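You operate a simulated robot arm through the tools that you are given. There is no shell and no other tool. Be economical: measure what you need, move in short steps, check, and stop when the job is done.

You run a simulated robot arm. Do the job below in one go: nothing can be reset, and whatever is moved stays where it is left.

JOB
Put the orange lamp from the ply bench top on top of the grey stone chip and the purple lamp on top of the purple mask filter there.
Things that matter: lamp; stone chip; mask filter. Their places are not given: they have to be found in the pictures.

Only the result counts: the job must be done as asked and must still hold three seconds after the hand-in. Knocking over, shifting, dropping, spilling or breaking anything else fails it.

ROBOT AND FRAMES
A 6-joint arm with a two-finger parallel gripper, fixed in place. Base frame: the origin is at the foot of the arm, x ahead of it, y to its left, z up; the work surface is at about z = 0. Units: cm, rad, N and s.
With the tool pointing down near the work surface it reaches from about 18 to 46 cm from the base axis. Its first joint turns from -1.222 to 1.222 rad. Payload 1.9 kg.
Tool frame: the origin (TCP) lies between the finger pads and is the grasp point; the fingertips stand 2.3 cm ahead of it; z points along the fingers, y is the line along which they close. Largest opening 9.4 cm; finger width 3.8, thickness 1; the body of the gripper, 5.4 by 9.6 cm, starts 3.9 cm behind the TCP.
Orientation is that of the tool frame in the base frame, as [roll, pitch, yaw] about the fixed x, y, z axes, in that order (R = Rz(yaw) Ry(pitch) Rx(roll)). With the fingers straight down and closing along the base's y, the tool's x points along the base's -x, its y along +y and its z along -z.

CONTROLS
- The arm moves only by the tool nudge_tool. Its argument "deltas" is a list of rows, each an object (a shift or turn left out is 0, a gripper value left out holds the last) with "delta_pos": the shift along the tool's x, y, z in cm, a list of three; "twist": the turn about the tool's z in rad; "claw": the opening, from 0 (shut) to 1 (fully open). In form: [{"delta_pos": [x, y, z], "twist": twist, "claw": claw}, ...]. A call has 1 to 10 rows; each row shifts and turns the commanded pose from where the row before left it, along the tool's axes as they then stand. Rows are played at 5 a second. More than 5 cm and 0.15 rad between two rows, or a gripper value outside its range, and nothing of the call is played. Where a pose cannot be reached the arm comes as near as it can. A force on the tool above 40 N (or 10 N above the force at the start of the call, whichever is more), or a blocked arm, ends the call early, and 0.2 s more pass. Each finger travels about 10.8 cm/s and halts on what it meets, pressing with about 31 N; the grip force reading is that of the motor and also rises with nothing between the fingers. The clock runs only during rows and for 0.2 s after the last one: add rows that do not move to give the fingers time. The reply holds the time, the measured pose of the TCP, the force on the tool along the base axes, the opening and the grip force, in the units named above and with some noise.
- Cameras (640 x 400 px; columns grow to the right, rows downward): "scene" is fixed at [4.95, 30.85, 42.45]; the picture's right is [-0.82, -0.57, 0.00], its down [-0.33, 0.47, -0.82] and it looks along [0.47, -0.67, -0.57] (base axes); focal length 214 px, centre (320, 200). "wrist" rides on the gripper at [-3.9, 0, -4.4] in the tool frame; the picture's right is [0.00, -1.00, 0.00], its down [0.97, 0.00, -0.24] and it looks along [0.24, 0.00, 0.97] (tool axes); focal length 218 px, centre (320, 200).
- camera(camera): a new picture of that camera. No time passes.
- probe_pixels(camera, pixels): for up to 12 pixels [column, row] of the newest picture of that camera ("zoom" is the newest enlarged one), the place [x, y, z] in the base frame of the surface seen there, good to about 0.3 cm. No time passes.
- enlarge(camera, box): a new picture of the part [left, top, right, bottom] of that camera's present view, enlarged. No time passes.
- hand_in(): hands the job in; it is judged then, once.

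Keep the steps short. Do not move on a guess: measure, check each grasp and each placing, and mend mistakes. In all there are 60 turns and 26 pictures (those below and enlarged ones count). Leave the gripper open and the arm clear of the work at the hand-in unless told otherwise, and finish with a single line.

The tools are called as a command line: name --argument value ..., lists and objects as JSON in quotes. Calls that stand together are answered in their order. nudge_tool: Moves the arm, as the interface text tells. Its arguments: {"type":"object","properties":{"deltas":{"type":"array"}},"required":["deltas"]} The other tools are called the same way: camera (camera) takes a picture; probe_pixels (camera, pixels) gives the place of the surface under pixels of a picture; enlarge (camera, box) takes an enlarged picture of a part of a camera's view; hand_in () hands the job in.

At the start:

```text
time_s: 0.0
position: [31.14, -9.59, 35.53]
ee_rot: [3.141, 0.002, 3.141]
ft_force: [-0.1, 0.3, 1.7]
opening: 9.41
finger_force: 0.0
```

scene: 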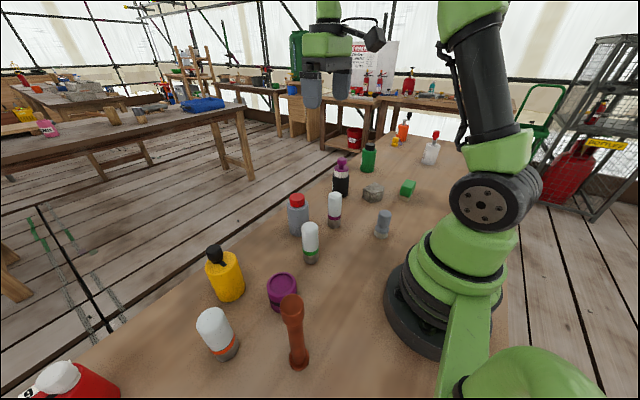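
wrist: 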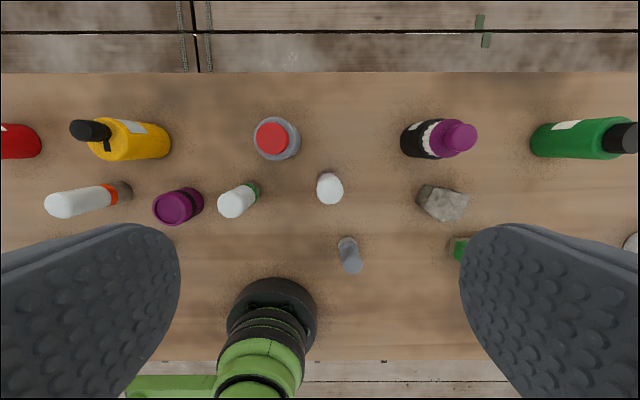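

I see three white-domed lamps with orange, green and purple bands, a stone at scene (373,192) and a purple disc at (282,290). I'll enlarge both groups to check them.

enlarge --camera "scene" --box '[180, 240, 340, 380]'

enlarge --camera "scene" --box '[270, 140, 450, 270]'

probe_pixels --camera "wrist" --pixels '[[60, 206], [108, 194], [125, 190], [178, 207], [173, 208], [232, 203], [330, 190], [440, 200], [428, 190], [460, 200], [440, 215], [352, 262]]'

probe_pixels --camera "scene" --pixels '[[212, 318], [222, 345], [228, 355], [282, 282], [283, 300], [334, 198], [334, 222], [372, 187], [373, 197], [365, 188], [381, 188], [311, 230]]'

```text
2.86 times, centred on (260, 310) of scene
```

zoom: 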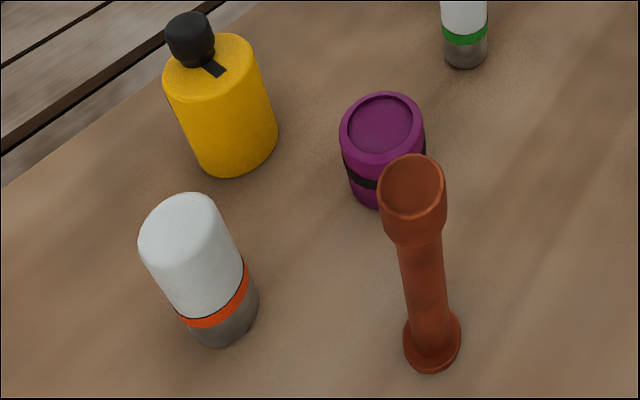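

```text
3.08 times, centred on (360, 205) of scene
```

zoom: 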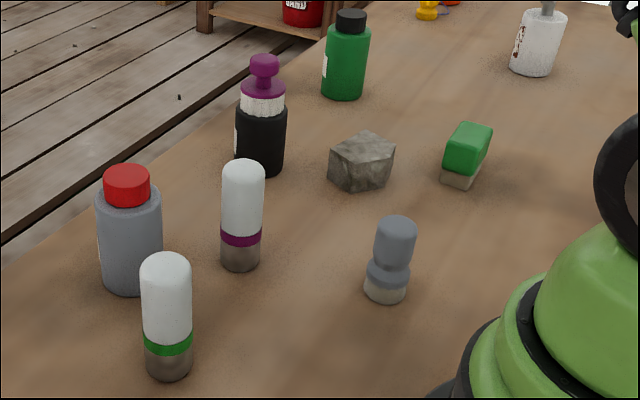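

```text
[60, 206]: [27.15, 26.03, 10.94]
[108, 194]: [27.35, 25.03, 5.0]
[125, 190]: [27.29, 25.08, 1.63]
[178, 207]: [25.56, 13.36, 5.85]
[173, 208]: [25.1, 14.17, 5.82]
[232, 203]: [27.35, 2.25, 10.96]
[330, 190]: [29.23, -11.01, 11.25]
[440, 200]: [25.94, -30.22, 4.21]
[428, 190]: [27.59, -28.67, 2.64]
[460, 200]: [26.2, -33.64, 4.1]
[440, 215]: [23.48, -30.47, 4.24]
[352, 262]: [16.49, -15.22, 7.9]
```

```text
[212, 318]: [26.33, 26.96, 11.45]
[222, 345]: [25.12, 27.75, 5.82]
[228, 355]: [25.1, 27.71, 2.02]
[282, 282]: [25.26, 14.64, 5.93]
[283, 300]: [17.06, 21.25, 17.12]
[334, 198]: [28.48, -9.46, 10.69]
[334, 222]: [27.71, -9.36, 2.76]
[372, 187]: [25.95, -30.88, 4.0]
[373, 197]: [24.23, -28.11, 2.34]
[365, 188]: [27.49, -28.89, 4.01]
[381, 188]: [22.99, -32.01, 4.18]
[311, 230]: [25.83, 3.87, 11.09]
```

All targets are identified: the orange lamp is near (26.7, 27), the purple lamp near (28.6, -10.5), the stone near (25.7, -31, top 4.1) and the filter near (25.3, 14, top 5.9). I'll move at height to above the orange lamp.

nudge_tool --deltas '[{"delta_pos": [0.4, 3.6, 0.8], "claw": 1}, {"delta_pos": [0.4, 3.6, 0.8]}, {"delta_pos": [0.4, 3.6, 0.8]}, {"delta_pos": [0.4, 3.6, 0.8]}, {"delta_pos": [0.4, 3.6, 0.8]}, {"delta_pos": [0.4, 3.6, 0.8]}, {"delta_pos": [0.4, 3.6, 0.8]}, {"delta_pos": [0.4, 3.6, 0.8]}, {"delta_pos": [0.4, 3.6, 0.8]}, {"delta_pos": [0.4, 3.6, 0.8]}]'

camera --camera "wrist"

```text
time_s: 2.2
position: [26.96, 26.5, 27.6]
ee_rot: [3.14, 0.001, 3.14]
ft_force: [0.0, -0.4, -0.3]
opening: 9.39
finger_force: 0.0
```

```text
21 pictures are left
```

wrist: 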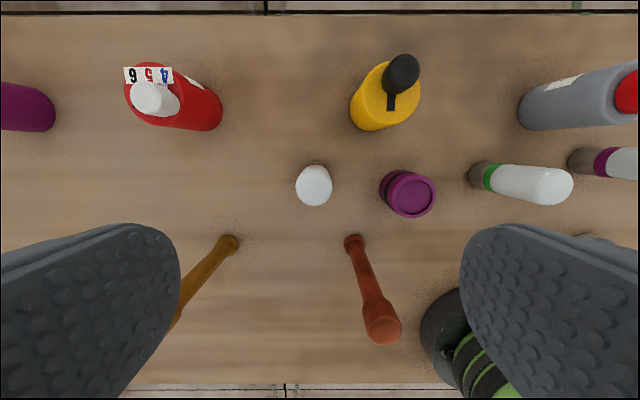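

The lamp's dome is centred at wrist (314,186). I'll probe its edges, the filter and the nearby tall items.

probe_pixels --camera "wrist" --pixels '[[314, 186], [300, 186], [328, 186], [314, 174], [314, 200], [410, 196], [388, 196], [432, 196], [410, 176], [410, 215], [382, 328], [354, 243]]'

```text
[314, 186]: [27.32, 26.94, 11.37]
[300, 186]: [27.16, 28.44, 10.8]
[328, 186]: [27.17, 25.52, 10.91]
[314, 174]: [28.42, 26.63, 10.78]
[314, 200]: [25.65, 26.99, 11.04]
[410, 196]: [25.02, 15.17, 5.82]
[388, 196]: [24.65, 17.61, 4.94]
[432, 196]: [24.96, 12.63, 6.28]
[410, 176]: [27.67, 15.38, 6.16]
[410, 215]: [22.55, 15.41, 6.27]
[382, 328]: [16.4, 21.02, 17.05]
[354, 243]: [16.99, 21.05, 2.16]
```

The lamp axis is at about (27.05, 27.0) with the top at 11.4. The palm starts 3.9 behind the TCP, so I'll descend to z of about 8.1 and then close.

nudge_tool --deltas '[{"delta_pos": [-0.1, 0.5, 3]}, {"delta_pos": [0, 0, 3]}, {"delta_pos": [0, 0, 3]}, {"delta_pos": [0, 0, 3]}, {"delta_pos": [0, 0, 3]}, {"delta_pos": [0, 0, 2.5]}, {"delta_pos": [0, 0, 2]}, {"delta_pos": [0, 0, 0]}]'

nudge_tool --deltas '[{"claw": 0.6}, {"claw": 0.45}, {"claw": 0.3}, {"claw": 0.25}, {"claw": 0.2}, {"claw": 0.2}]'

```text
time_s: 4.0
position: [27.52, 26.94, 8.11]
ee_rot: [-3.141, 0.003, 3.139]
ft_force: [-0.5, 0.0, -1.5]
opening: 9.4
finger_force: 0.0
```

```text
time_s: 5.4
position: [27.45, 26.93, 8.07]
ee_rot: [3.142, 0.002, 3.141]
ft_force: [-0.2, 0.3, -0.1]
opening: 3.68
finger_force: 31.3
```

The lamp is held at an opening of 3.68 with 31 N. I'll lift it straight up and check.

nudge_tool --deltas '[{"delta_pos": [0, 0, -1]}, {"delta_pos": [0, 0, -2]}, {"delta_pos": [0, 0, -2.5]}, {"delta_pos": [0, 0, -2.5]}, {"delta_pos": [0, 0, -2.5]}, {"delta_pos": [0, 0, -2.5]}, {"delta_pos": [0, 0, -2.5]}, {"delta_pos": [0, 0, -2.5]}, {"delta_pos": [0, 0, -1.5]}, {}]'

nudge_tool --deltas '[{"delta_pos": [0, -1.5, 0]}, {"delta_pos": [0, -3, 0]}, {"delta_pos": [0, -3, 0]}, {"delta_pos": [0, -3, 0]}, {"delta_pos": [0, -3, 0]}, {"delta_pos": [0, -3, 0]}, {"delta_pos": [0, -3, 0]}, {"delta_pos": [0, -3, 0]}, {"delta_pos": [0, -3, 0]}, {"delta_pos": [0, -1.5, 0]}]'

nudge_tool --deltas '[{"delta_pos": [0, -1.5, 0]}, {"delta_pos": [0, -3, 0]}, {"delta_pos": [0, -3, 0]}, {"delta_pos": [0, -3, 0]}, {"delta_pos": [0, -3, 0]}, {"delta_pos": [0, -3, 0]}, {"delta_pos": [0, -3, 0]}, {"delta_pos": [0, -1.5, 0]}, {}]'

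camera --camera "wrist"

camera --camera "scene"

```text
time_s: 7.6
position: [27.39, 26.94, 27.67]
ee_rot: [-3.141, 0.001, 3.139]
ft_force: [1.0, 0.3, -1.2]
opening: 3.67
finger_force: 31.1
```

```text
time_s: 9.8
position: [27.28, -0.2, 27.5]
ee_rot: [3.141, 0.003, 3.14]
ft_force: [0.3, -0.3, -1.4]
opening: 3.68
finger_force: 31.2
```

```text
time_s: 11.8
position: [27.15, -21.2, 27.62]
ee_rot: [-3.141, 0.003, 3.139]
ft_force: [0.4, 0.0, -0.6]
opening: 3.69
finger_force: 30.6
```

```text
20 pictures are left
```

wrist: 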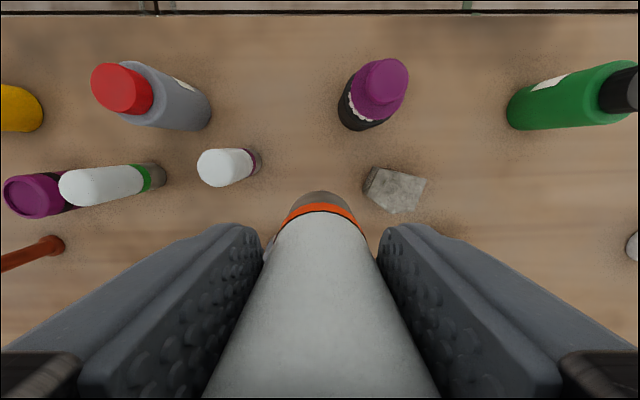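

```text
19 pictures are left
```

scene: 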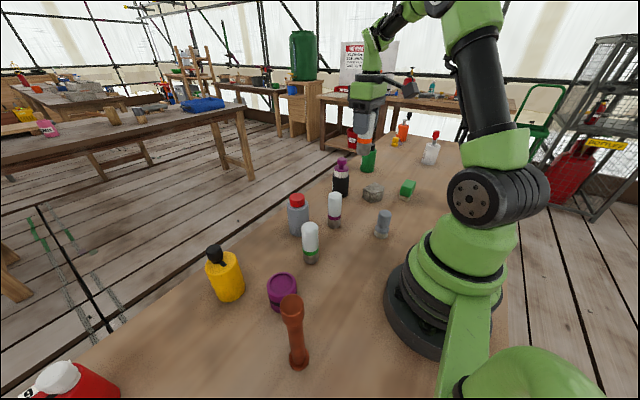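

The lamp is hanging straight between the fingers, and the stone is visible at wrist (395,190). I'll probe the stone's top corners and the surroundings.

probe_pixels --camera "wrist" --pixels '[[400, 190], [380, 172], [424, 180], [412, 210], [372, 203], [386, 190], [412, 190], [400, 205], [380, 78], [392, 175], [320, 195], [320, 212]]'

enlarge --camera "wrist" --box '[340, 140, 460, 230]'

```text
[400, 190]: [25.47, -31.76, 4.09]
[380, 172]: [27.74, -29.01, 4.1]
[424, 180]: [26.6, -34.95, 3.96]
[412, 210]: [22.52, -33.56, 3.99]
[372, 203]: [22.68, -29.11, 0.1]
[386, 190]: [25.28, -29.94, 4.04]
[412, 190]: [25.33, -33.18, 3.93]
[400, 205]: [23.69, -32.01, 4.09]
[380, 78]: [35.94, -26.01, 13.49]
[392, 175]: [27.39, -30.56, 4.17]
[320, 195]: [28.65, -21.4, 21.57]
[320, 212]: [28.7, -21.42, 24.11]
```

```text
4.44 times, centred on (400, 185) of wrist
```

zoom: 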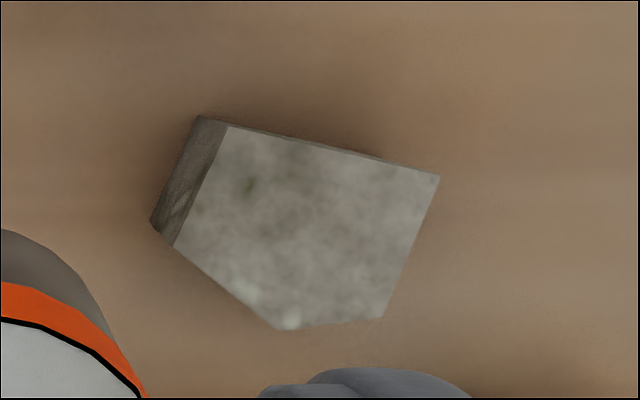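

The stone's top is flat at z of about 4.07, and its five corners average to (25.2, -31.35). The lamp axis sits 0.35 behind the TCP in x, so the TCP target is (25.55, -31.35, about 12.15). I'll move over and stop just above it.

nudge_tool --deltas '[{"delta_pos": [0.3, -2, 0]}, {"delta_pos": [0.4, -2.7, 0]}, {"delta_pos": [0.4, -2.7, 0]}, {"delta_pos": [0.5, -2.7, 0]}, {"delta_pos": [0, 0, 2.5]}, {"delta_pos": [0, 0, 3]}, {"delta_pos": [0, 0, 3]}, {"delta_pos": [0, 0, 2.5]}, {"delta_pos": [0, 0, 2]}, {}]'

camera --camera "wrist"

enlarge --camera "scene" --box '[310, 110, 430, 220]'

```text
time_s: 14.0
position: [25.76, -31.24, 14.51]
ee_rot: [-3.141, 0.002, 3.138]
ft_force: [-0.4, 0.4, 0.1]
opening: 3.68
finger_force: 31.0
```

```text
17 pictures are left
```

wrist: 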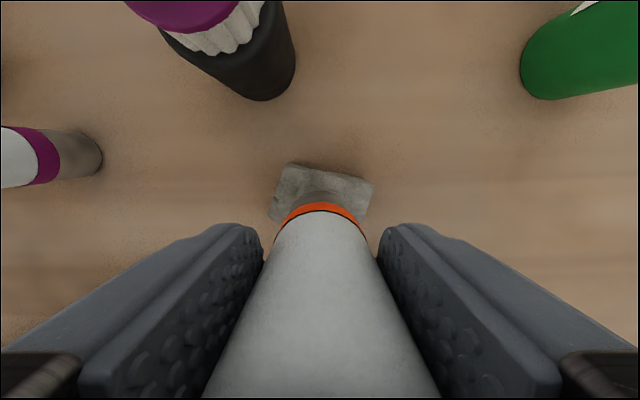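

```text
3.64 times, centred on (370, 165) of scene
```

zoom: 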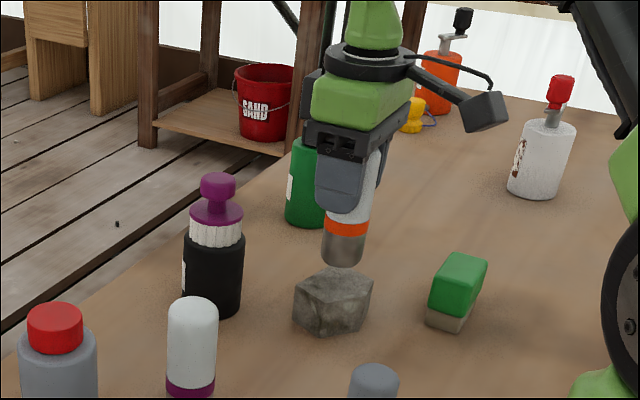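

The lamp is right over the stone, about 2.3 cm up. I'll lower it most of the way with a 0.2 cm correction in x.

nudge_tool --deltas '[{"delta_pos": [0.2, 0, 0.8]}, {"delta_pos": [0, 0, 0.6]}, {"delta_pos": [0, 0, 0.4]}, {"delta_pos": [0, 0, 0.2]}, {}, {}]'

enlarge --camera "scene" --box '[340, 150, 400, 210]'

```text
time_s: 15.4
position: [25.6, -31.19, 12.42]
ee_rot: [-3.142, 0.001, 3.139]
ft_force: [0.3, -0.2, -0.4]
opening: 3.69
finger_force: 31.5
```

```text
6.67 times, centred on (370, 180) of scene
```

zoom: 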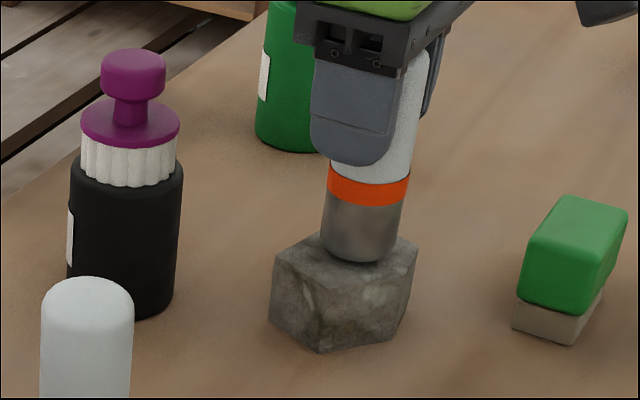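

No contact yet, with force near zero. I'll probe the lamp's bottom edge and the stone's visible top to check the centring.

probe_pixels --camera "zoom" --pixels '[[360, 255], [325, 235], [400, 240], [360, 225], [280, 258], [305, 240], [412, 245], [330, 282], [390, 280], [360, 275], [410, 262], [360, 285]]'

```text
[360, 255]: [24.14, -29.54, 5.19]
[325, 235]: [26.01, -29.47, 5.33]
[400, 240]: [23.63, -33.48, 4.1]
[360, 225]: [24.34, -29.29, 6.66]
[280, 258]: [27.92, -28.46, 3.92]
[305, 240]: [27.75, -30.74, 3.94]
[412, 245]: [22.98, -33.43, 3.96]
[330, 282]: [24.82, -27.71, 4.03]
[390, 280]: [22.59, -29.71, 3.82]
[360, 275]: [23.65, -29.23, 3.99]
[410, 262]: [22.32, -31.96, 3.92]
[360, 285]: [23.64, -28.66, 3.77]
```

The lamp axis is at about (25.25, -31.0), well inside the top face. I'll shift 0.25 in -y and lower in 0.1 cm steps until it touches.

nudge_tool --deltas '[{"delta_pos": [0, -0.25, 0]}, {"delta_pos": [0, 0, 0.1]}, {"delta_pos": [0, 0, 0.1]}, {"delta_pos": [0, 0, 0.1]}, {}]'

```text
time_s: 16.6
position: [25.51, -31.49, 12.25]
ee_rot: [-3.14, 0.001, 3.14]
ft_force: [0.4, -0.2, -1.0]
opening: 3.66
finger_force: 31.1
```

nudge_tool --deltas '[{"delta_pos": [0, 0, 0.08]}, {"delta_pos": [0, 0, 0.08]}, {}]'

```text
time_s: 17.4
position: [25.5, -31.48, 12.09]
ee_rot: [-3.141, 0.002, 3.139]
ft_force: [-0.8, 1.5, 3.1]
opening: 3.68
finger_force: 31.3
```

The upward force rose to 3.1 N, which may be first contact. One more tiny step down will confirm it.

nudge_tool --deltas '[{"delta_pos": [0, 0, 0.06]}, {}]'

enlarge --camera "scene" --box '[340, 150, 400, 210]'

```text
time_s: 18.0
position: [25.38, -31.41, 11.97]
ee_rot: [-3.141, 0.001, 3.138]
ft_force: [-5.5, 4.8, 19.1]
opening: 3.67
finger_force: 31.0
```

```text
6.67 times, centred on (370, 180) of scene
```

zoom: 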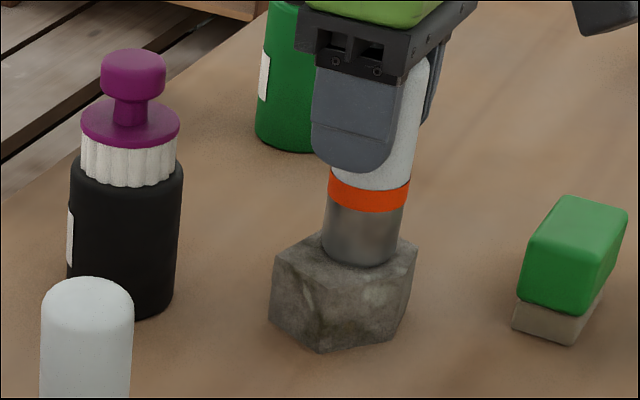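

Contact is firm at 19 N. I'll back off 0.05 cm to relax the force and open the fingers gradually.

nudge_tool --deltas '[{"delta_pos": [0, 0, -0.05]}, {}, {"claw": 0.45}, {"claw": 0.6}, {"claw": 0.8}, {"claw": 1}, {}]'

nudge_tool --deltas '[{"delta_pos": [0, 0, -1]}, {"delta_pos": [0, 0, -2]}, {"delta_pos": [0, 0, -3]}, {"delta_pos": [0, 0, -4]}, {"delta_pos": [0, 0, -4]}, {"delta_pos": [0, 0, -1.5]}, {}]'

camera --camera "wrist"

camera --camera "scene"

```text
time_s: 19.6
position: [25.58, -31.53, 12.06]
ee_rot: [-3.141, 0.002, 3.14]
ft_force: [0.7, -0.3, 0.5]
opening: 9.39
finger_force: 0.0
```

```text
time_s: 21.2
position: [25.44, -31.43, 27.66]
ee_rot: [3.141, 0.0, 3.141]
ft_force: [-0.2, 0.5, -0.1]
opening: 9.4
finger_force: 0.1
```

```text
13 pictures are left
```

wrist: 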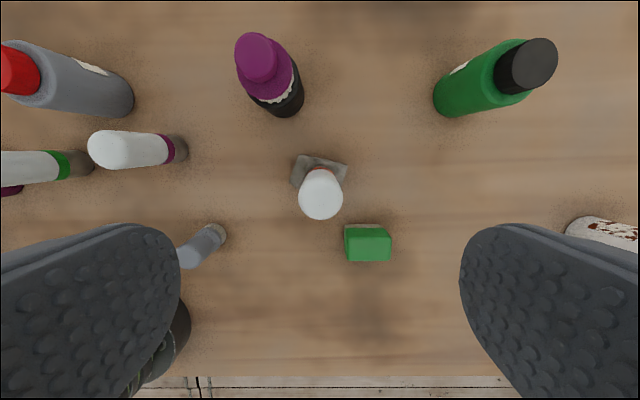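

```text
12 pictures are left
```

scene: 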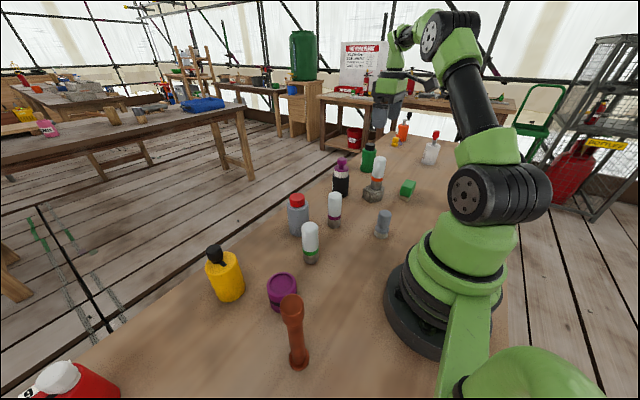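

The orange lamp stands upright on the stone. Next I'll move to above the purple lamp and look.

nudge_tool --deltas '[{"delta_pos": [-0.4, 3, 0]}, {"delta_pos": [-0.4, 3, 0]}, {"delta_pos": [-0.4, 3, 0]}, {"delta_pos": [-0.4, 3, 0]}, {"delta_pos": [-0.4, 3, 0]}, {"delta_pos": [-0.4, 3, 0]}, {"delta_pos": [-0.4, 3, 0]}, {}]'

camera --camera "wrist"

```text
time_s: 23.0
position: [28.38, -10.49, 27.58]
ee_rot: [3.14, 0.002, 3.138]
ft_force: [1.0, -0.2, 0.5]
opening: 9.37
finger_force: 0.1
```

```text
11 pictures are left
```

wrist: 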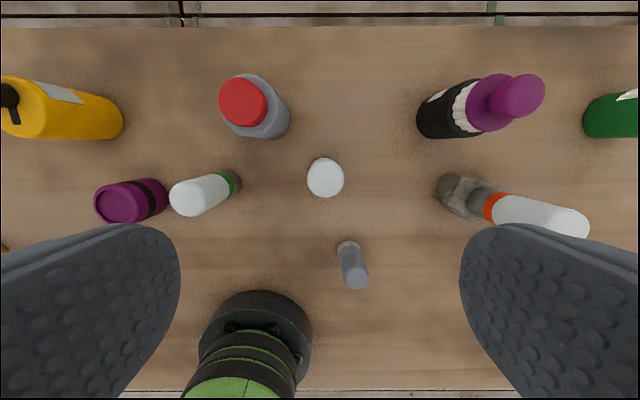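

The lamp's dome is at wrist (325,178). I'll probe its centre and edges, plus the nearest neighbours: the grey bottle, green lamp and grey post.

probe_pixels --camera "wrist" --pixels '[[325, 178], [311, 178], [339, 178], [325, 165], [325, 190], [243, 102], [282, 125], [286, 112], [190, 198], [235, 182], [348, 245], [356, 280]]'

```text
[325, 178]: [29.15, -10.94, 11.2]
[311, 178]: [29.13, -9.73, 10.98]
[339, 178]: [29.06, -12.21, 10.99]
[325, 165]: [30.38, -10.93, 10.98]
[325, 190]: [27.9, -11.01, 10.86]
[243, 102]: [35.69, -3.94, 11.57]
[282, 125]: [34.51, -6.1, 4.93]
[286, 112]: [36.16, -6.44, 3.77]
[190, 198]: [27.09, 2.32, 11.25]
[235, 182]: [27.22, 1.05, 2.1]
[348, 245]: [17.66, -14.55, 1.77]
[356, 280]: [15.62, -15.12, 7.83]
```

The lamp axis is at (29.1, -11.0) and the neighbours are clear of the fingers. I'll descend to z of about 8.1 and close gradually.

nudge_tool --deltas '[{"delta_pos": [-0.6, -0.5, 2.5]}, {"delta_pos": [0, 0, 3]}, {"delta_pos": [0, 0, 3]}, {"delta_pos": [0, 0, 3]}, {"delta_pos": [0, 0, 3]}, {"delta_pos": [0, 0, 2.8]}, {"delta_pos": [0, 0, 2]}, {}]'

nudge_tool --deltas '[{"claw": 0.6}, {"claw": 0.45}, {"claw": 0.3}, {"claw": 0.25}, {"claw": 0.2}, {"claw": 0.2}]'

nudge_tool --deltas '[{"delta_pos": [0, 0, -1]}, {"delta_pos": [0, 0, -2]}, {"delta_pos": [0, 0, -2.5]}, {"delta_pos": [0, 0, -2.5]}, {"delta_pos": [0, 0, -2.5]}, {"delta_pos": [0, 0, -2.5]}, {"delta_pos": [0, 0, -2.5]}, {"delta_pos": [0, 0, -2.5]}, {"delta_pos": [0, 0, -1.5]}, {}]'

```text
time_s: 24.8
position: [28.98, -10.98, 8.23]
ee_rot: [-3.141, 0.001, 3.138]
ft_force: [-0.7, 0.6, -0.1]
opening: 9.38
finger_force: 0.0
```

```text
time_s: 26.2
position: [28.96, -10.99, 8.26]
ee_rot: [3.141, -0.001, 3.141]
ft_force: [-0.1, -0.4, 0.2]
opening: 3.7
finger_force: 31.0
```

```text
time_s: 28.4
position: [28.96, -10.87, 27.81]
ee_rot: [-3.141, 0.002, 3.141]
ft_force: [0.6, 0.5, -1.2]
opening: 3.68
finger_force: 31.0
```

The purple lamp is gripped at 3.7 and lifted. I'll carry it toward the filter, stopping short to measure the filter.

nudge_tool --deltas '[{"delta_pos": [0.2, 1.5, 0]}, {"delta_pos": [0.4, 2.5, 0]}, {"delta_pos": [0.4, 3, 0]}, {"delta_pos": [0.4, 3, 0]}, {"delta_pos": [0.4, 3, 0]}, {"delta_pos": [0.4, 3, 0]}, {"delta_pos": [0.4, 2.5, 0]}, {"delta_pos": [0.2, 1.5, 0]}, {}]'

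camera --camera "wrist"

enlarge --camera "wrist" --box '[200, 150, 300, 240]'

```text
time_s: 30.4
position: [26.12, 9.07, 27.79]
ee_rot: [-3.142, 0.001, 3.141]
ft_force: [0.1, -0.6, -1.1]
opening: 3.68
finger_force: 30.4
```

```text
10 pictures are left
```

wrist: 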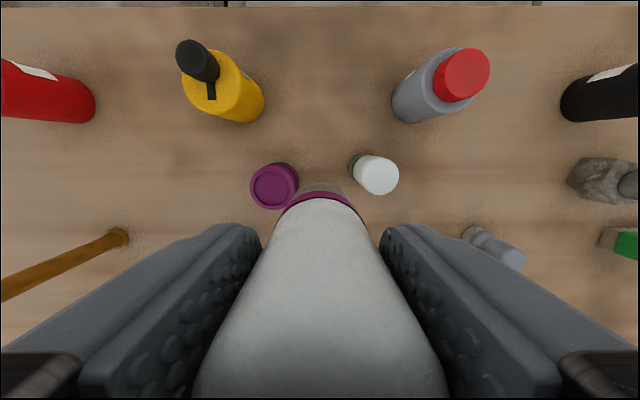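

```text
4.44 times, centred on (250, 195) of wrist
```

zoom: 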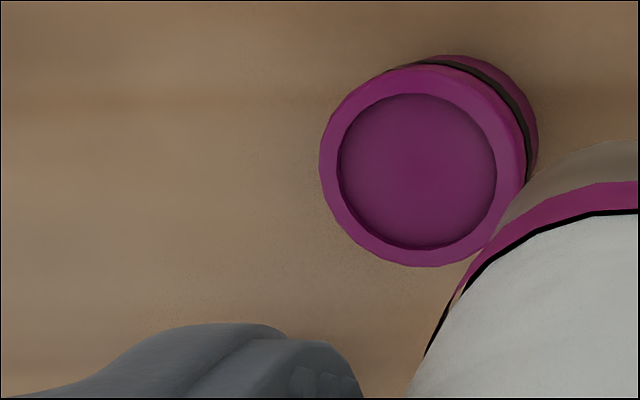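

The filter has a raised rim with a recess about 4.2 cm across, and the lamp is 3.7 cm, so centring matters. I'll probe symmetric rim and recess points plus the lamp itself.

probe_pixels --camera "zoom" --pixels '[[329, 165], [510, 165], [420, 80], [420, 257], [356, 102], [484, 102], [358, 232], [484, 232], [350, 171], [485, 171], [417, 104], [417, 240]]'

probe_pixels --camera "wrist" --pixels '[[320, 186], [320, 196], [320, 205], [320, 230], [320, 260], [305, 205], [335, 205], [300, 240], [340, 240], [280, 260], [360, 260]]'

```text
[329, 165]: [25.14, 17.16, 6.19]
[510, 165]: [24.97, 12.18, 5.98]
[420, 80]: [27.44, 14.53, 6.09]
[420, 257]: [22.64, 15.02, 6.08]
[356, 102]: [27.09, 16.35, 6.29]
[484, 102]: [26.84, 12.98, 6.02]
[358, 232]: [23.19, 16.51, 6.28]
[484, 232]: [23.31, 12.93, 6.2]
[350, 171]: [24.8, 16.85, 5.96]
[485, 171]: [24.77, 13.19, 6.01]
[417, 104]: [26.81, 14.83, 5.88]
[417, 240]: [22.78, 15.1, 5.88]
```

```text
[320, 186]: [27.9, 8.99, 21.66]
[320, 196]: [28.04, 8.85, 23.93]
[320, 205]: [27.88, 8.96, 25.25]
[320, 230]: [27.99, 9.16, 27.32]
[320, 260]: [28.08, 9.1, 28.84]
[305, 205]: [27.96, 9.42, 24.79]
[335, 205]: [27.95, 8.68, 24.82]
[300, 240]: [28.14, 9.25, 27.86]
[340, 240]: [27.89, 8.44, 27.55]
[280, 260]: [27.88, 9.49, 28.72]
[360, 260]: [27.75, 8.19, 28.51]
```

The filter centre comes out at (25.1, 14.8), rim at 6.2 and recess at about 5.85. The lamp axis is in line with the TCP. I'll move above it and lower to about 1 cm of clearance.

nudge_tool --deltas '[{"delta_pos": [0.5, 2.5, 0]}, {"delta_pos": [0.5, 3.23, 0]}, {"delta_pos": [0, 0, 2.5]}, {"delta_pos": [0, 0, 3]}, {"delta_pos": [0, 0, 3]}, {"delta_pos": [0, 0, 2.5]}, {"delta_pos": [0, 0, 1.5]}, {}, {}]'

nudge_tool --deltas '[{}]'

nudge_tool --deltas '[{}]'

enlarge --camera "scene" --box '[250, 240, 320, 310]'

enlarge --camera "wrist" --box '[260, 140, 380, 240]'

```text
time_s: 32.4
position: [25.24, 14.85, 15.16]
ee_rot: [-3.141, 0.003, 3.142]
ft_force: [0.6, 0.8, -0.9]
opening: 3.7
finger_force: 30.8
```

```text
time_s: 32.8
position: [25.32, 14.71, 15.16]
ee_rot: [-3.141, 0.003, 3.14]
ft_force: [0.9, -0.2, -1.1]
opening: 3.68
finger_force: 30.9
```

```text
time_s: 33.2
position: [25.21, 14.84, 15.21]
ee_rot: [-3.141, 0.003, 3.14]
ft_force: [1.0, -0.4, -0.8]
opening: 3.69
finger_force: 30.5
```

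```text
5.71 times, centred on (285, 275) of scene
```

zoom: 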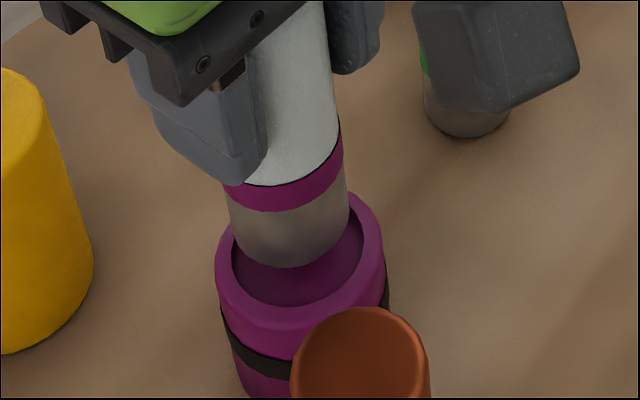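

```text
4.00 times, centred on (320, 190) of wrist
```

zoom: 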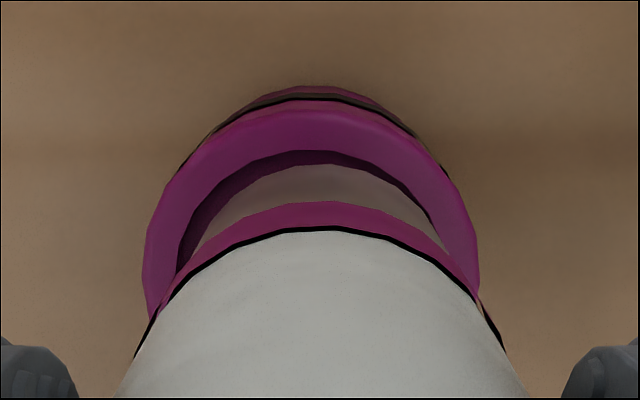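

The wrist view shows the lamp about 0.15 cm too far in -y and 0.15 cm too far in +x relative to the recess. I'll correct both, lower 0.5 cm and look again.

nudge_tool --deltas '[{"delta_pos": [0.16, 0.14, 0]}, {"delta_pos": [0, 0, 0.3]}, {"delta_pos": [0, 0, 0.2]}, {}, {}]'

enlarge --camera "wrist" --box '[260, 140, 380, 240]'

enlarge --camera "scene" --box '[250, 240, 320, 310]'

```text
time_s: 34.4
position: [25.07, 14.85, 14.83]
ee_rot: [-3.14, 0.002, 3.14]
ft_force: [0.0, -0.3, -1.1]
opening: 3.69
finger_force: 31.4
```

```text
4.00 times, centred on (320, 190) of wrist
```

zoom: 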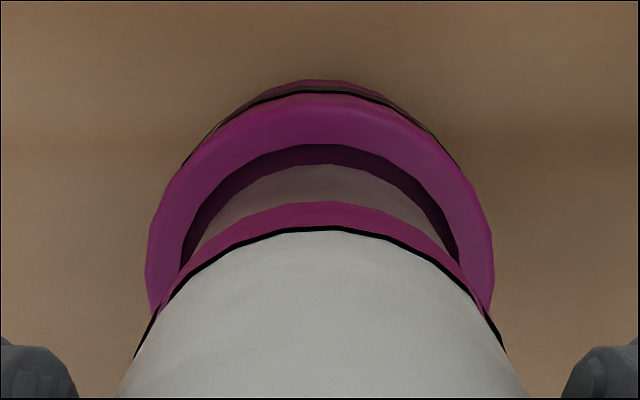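

```text
5.71 times, centred on (285, 275) of scene
```

zoom: 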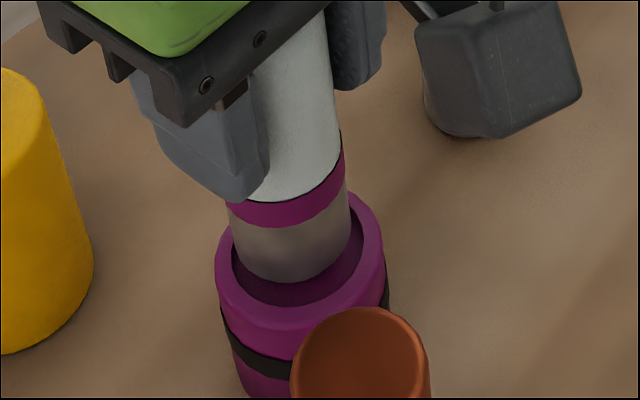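

It is now well centred: the rim spans 145–493 around the lamp at 320, with a front gap of about 0.25 cm. I'll lower it gently.

nudge_tool --deltas '[{"delta_pos": [0, 0, 0.2]}, {"delta_pos": [0, 0, 0.15]}, {"delta_pos": [0, 0, 0.1]}, {}]'

nudge_tool --deltas '[{"delta_pos": [0, 0, 0.08]}, {}]'

nudge_tool --deltas '[{"delta_pos": [0, 0, 0.06]}, {}]'

```text
time_s: 35.4
position: [24.96, 15.08, 14.41]
ee_rot: [3.141, 0.003, 3.139]
ft_force: [-0.4, -3.6, 25.6]
opening: 3.71
finger_force: 31.5
```

```text
time_s: 36.0
position: [25.06, 15.02, 14.21]
ee_rot: [3.139, 0.004, 3.138]
ft_force: [1.8, -1.0, 22.9]
opening: 3.7
finger_force: 31.3
```

```text
time_s: 36.6
position: [25.07, 14.96, 14.14]
ee_rot: [-3.141, 0.002, 3.141]
ft_force: [1.3, 0.4, 22.2]
opening: 3.65
finger_force: 31.3
```

The force jumped to 25 N at z 14.4, earlier than expected, so the lamp may be on the rim or slipping in the fingers. I'll look before doing anything else.

enlarge --camera "wrist" --box '[260, 140, 380, 240]'

enlarge --camera "scene" --box '[250, 240, 320, 310]'

```text
4.00 times, centred on (320, 190) of wrist
```

zoom: 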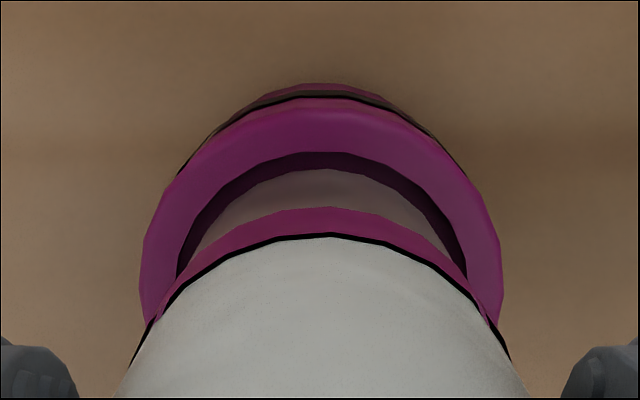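

```text
5.71 times, centred on (285, 275) of scene
```

zoom: 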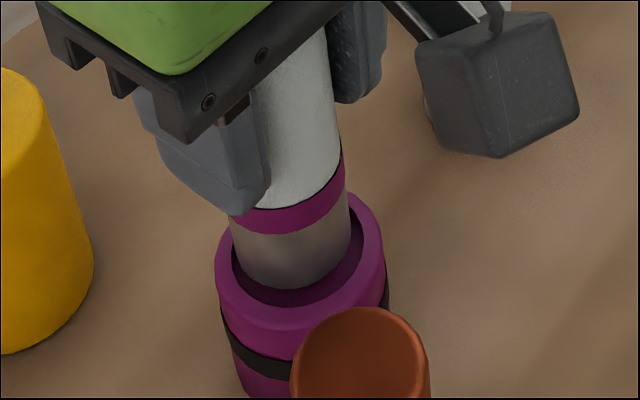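

The lamp is centred over the recess and upright, carried at about rim height. It slid slightly up between the fingers under load. I'll back off to relax the force before opening.

nudge_tool --deltas '[{"delta_pos": [0, 0, -0.06]}, {}]'

```text
time_s: 37.2
position: [25.06, 15.02, 14.21]
ee_rot: [-3.141, 0.001, 3.14]
ft_force: [2.2, 0.7, 5.3]
opening: 3.68
finger_force: 31.1
```

Only 5 N remains, so the lamp is just resting there. I'll open gradually.

nudge_tool --deltas '[{"delta_pos": [0, 0, -0.015]}, {"claw": 0.42}, {"claw": 0.5}, {"claw": 0.7}, {"claw": 0.9}, {"claw": 1}, {}]'

enlarge --camera "scene" --box '[250, 240, 320, 310]'

```text
time_s: 38.8
position: [25.03, 14.92, 14.24]
ee_rot: [-3.14, 0.001, 3.14]
ft_force: [0.7, 0.3, -0.5]
opening: 9.41
finger_force: 0.1
```

```text
5.71 times, centred on (285, 275) of scene
```

zoom: 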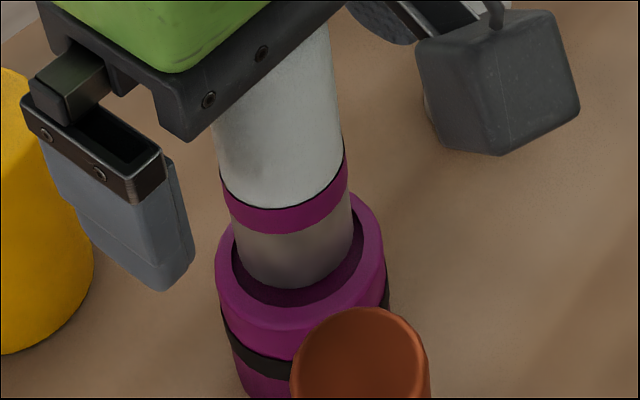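

The lamp stands upright on the filter and the fingers are clear of it. I'll retreat straight up and verify the whole scene.

nudge_tool --deltas '[{"delta_pos": [0, 0, -1]}, {"delta_pos": [0, 0, -2]}, {"delta_pos": [0, 0, -3]}, {"delta_pos": [0, 0, -4]}, {"delta_pos": [0, 0, -4]}, {"delta_pos": [0, 0, -2]}, {}, {}, {}, {}]'

camera --camera "scene"

```text
time_s: 41.0
position: [24.88, 14.92, 30.22]
ee_rot: [3.141, 0.002, 3.139]
ft_force: [-0.2, 0.7, 0.7]
opening: 9.42
finger_force: 0.1
```

```text
1 pictures are left
```

scene: 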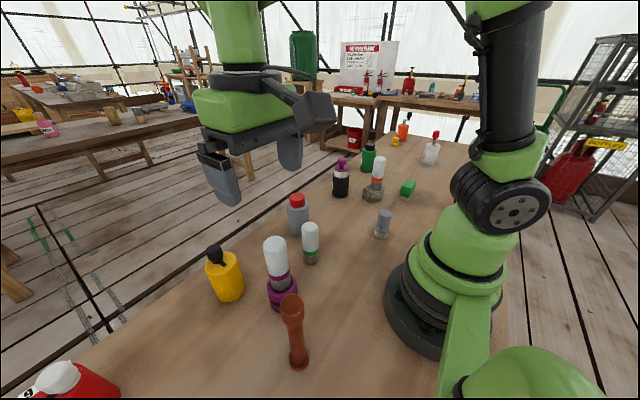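

Both lamps stand upright on their targets, nothing else has moved, the gripper is open and the arm is clear. I'm handing in.

hand_in

```text
The job is handed in.
```

The orange lamp is on the grey stone chip and the purple lamp is on the purple mask filter; both stood upright in the last picture, and the job is handed in.
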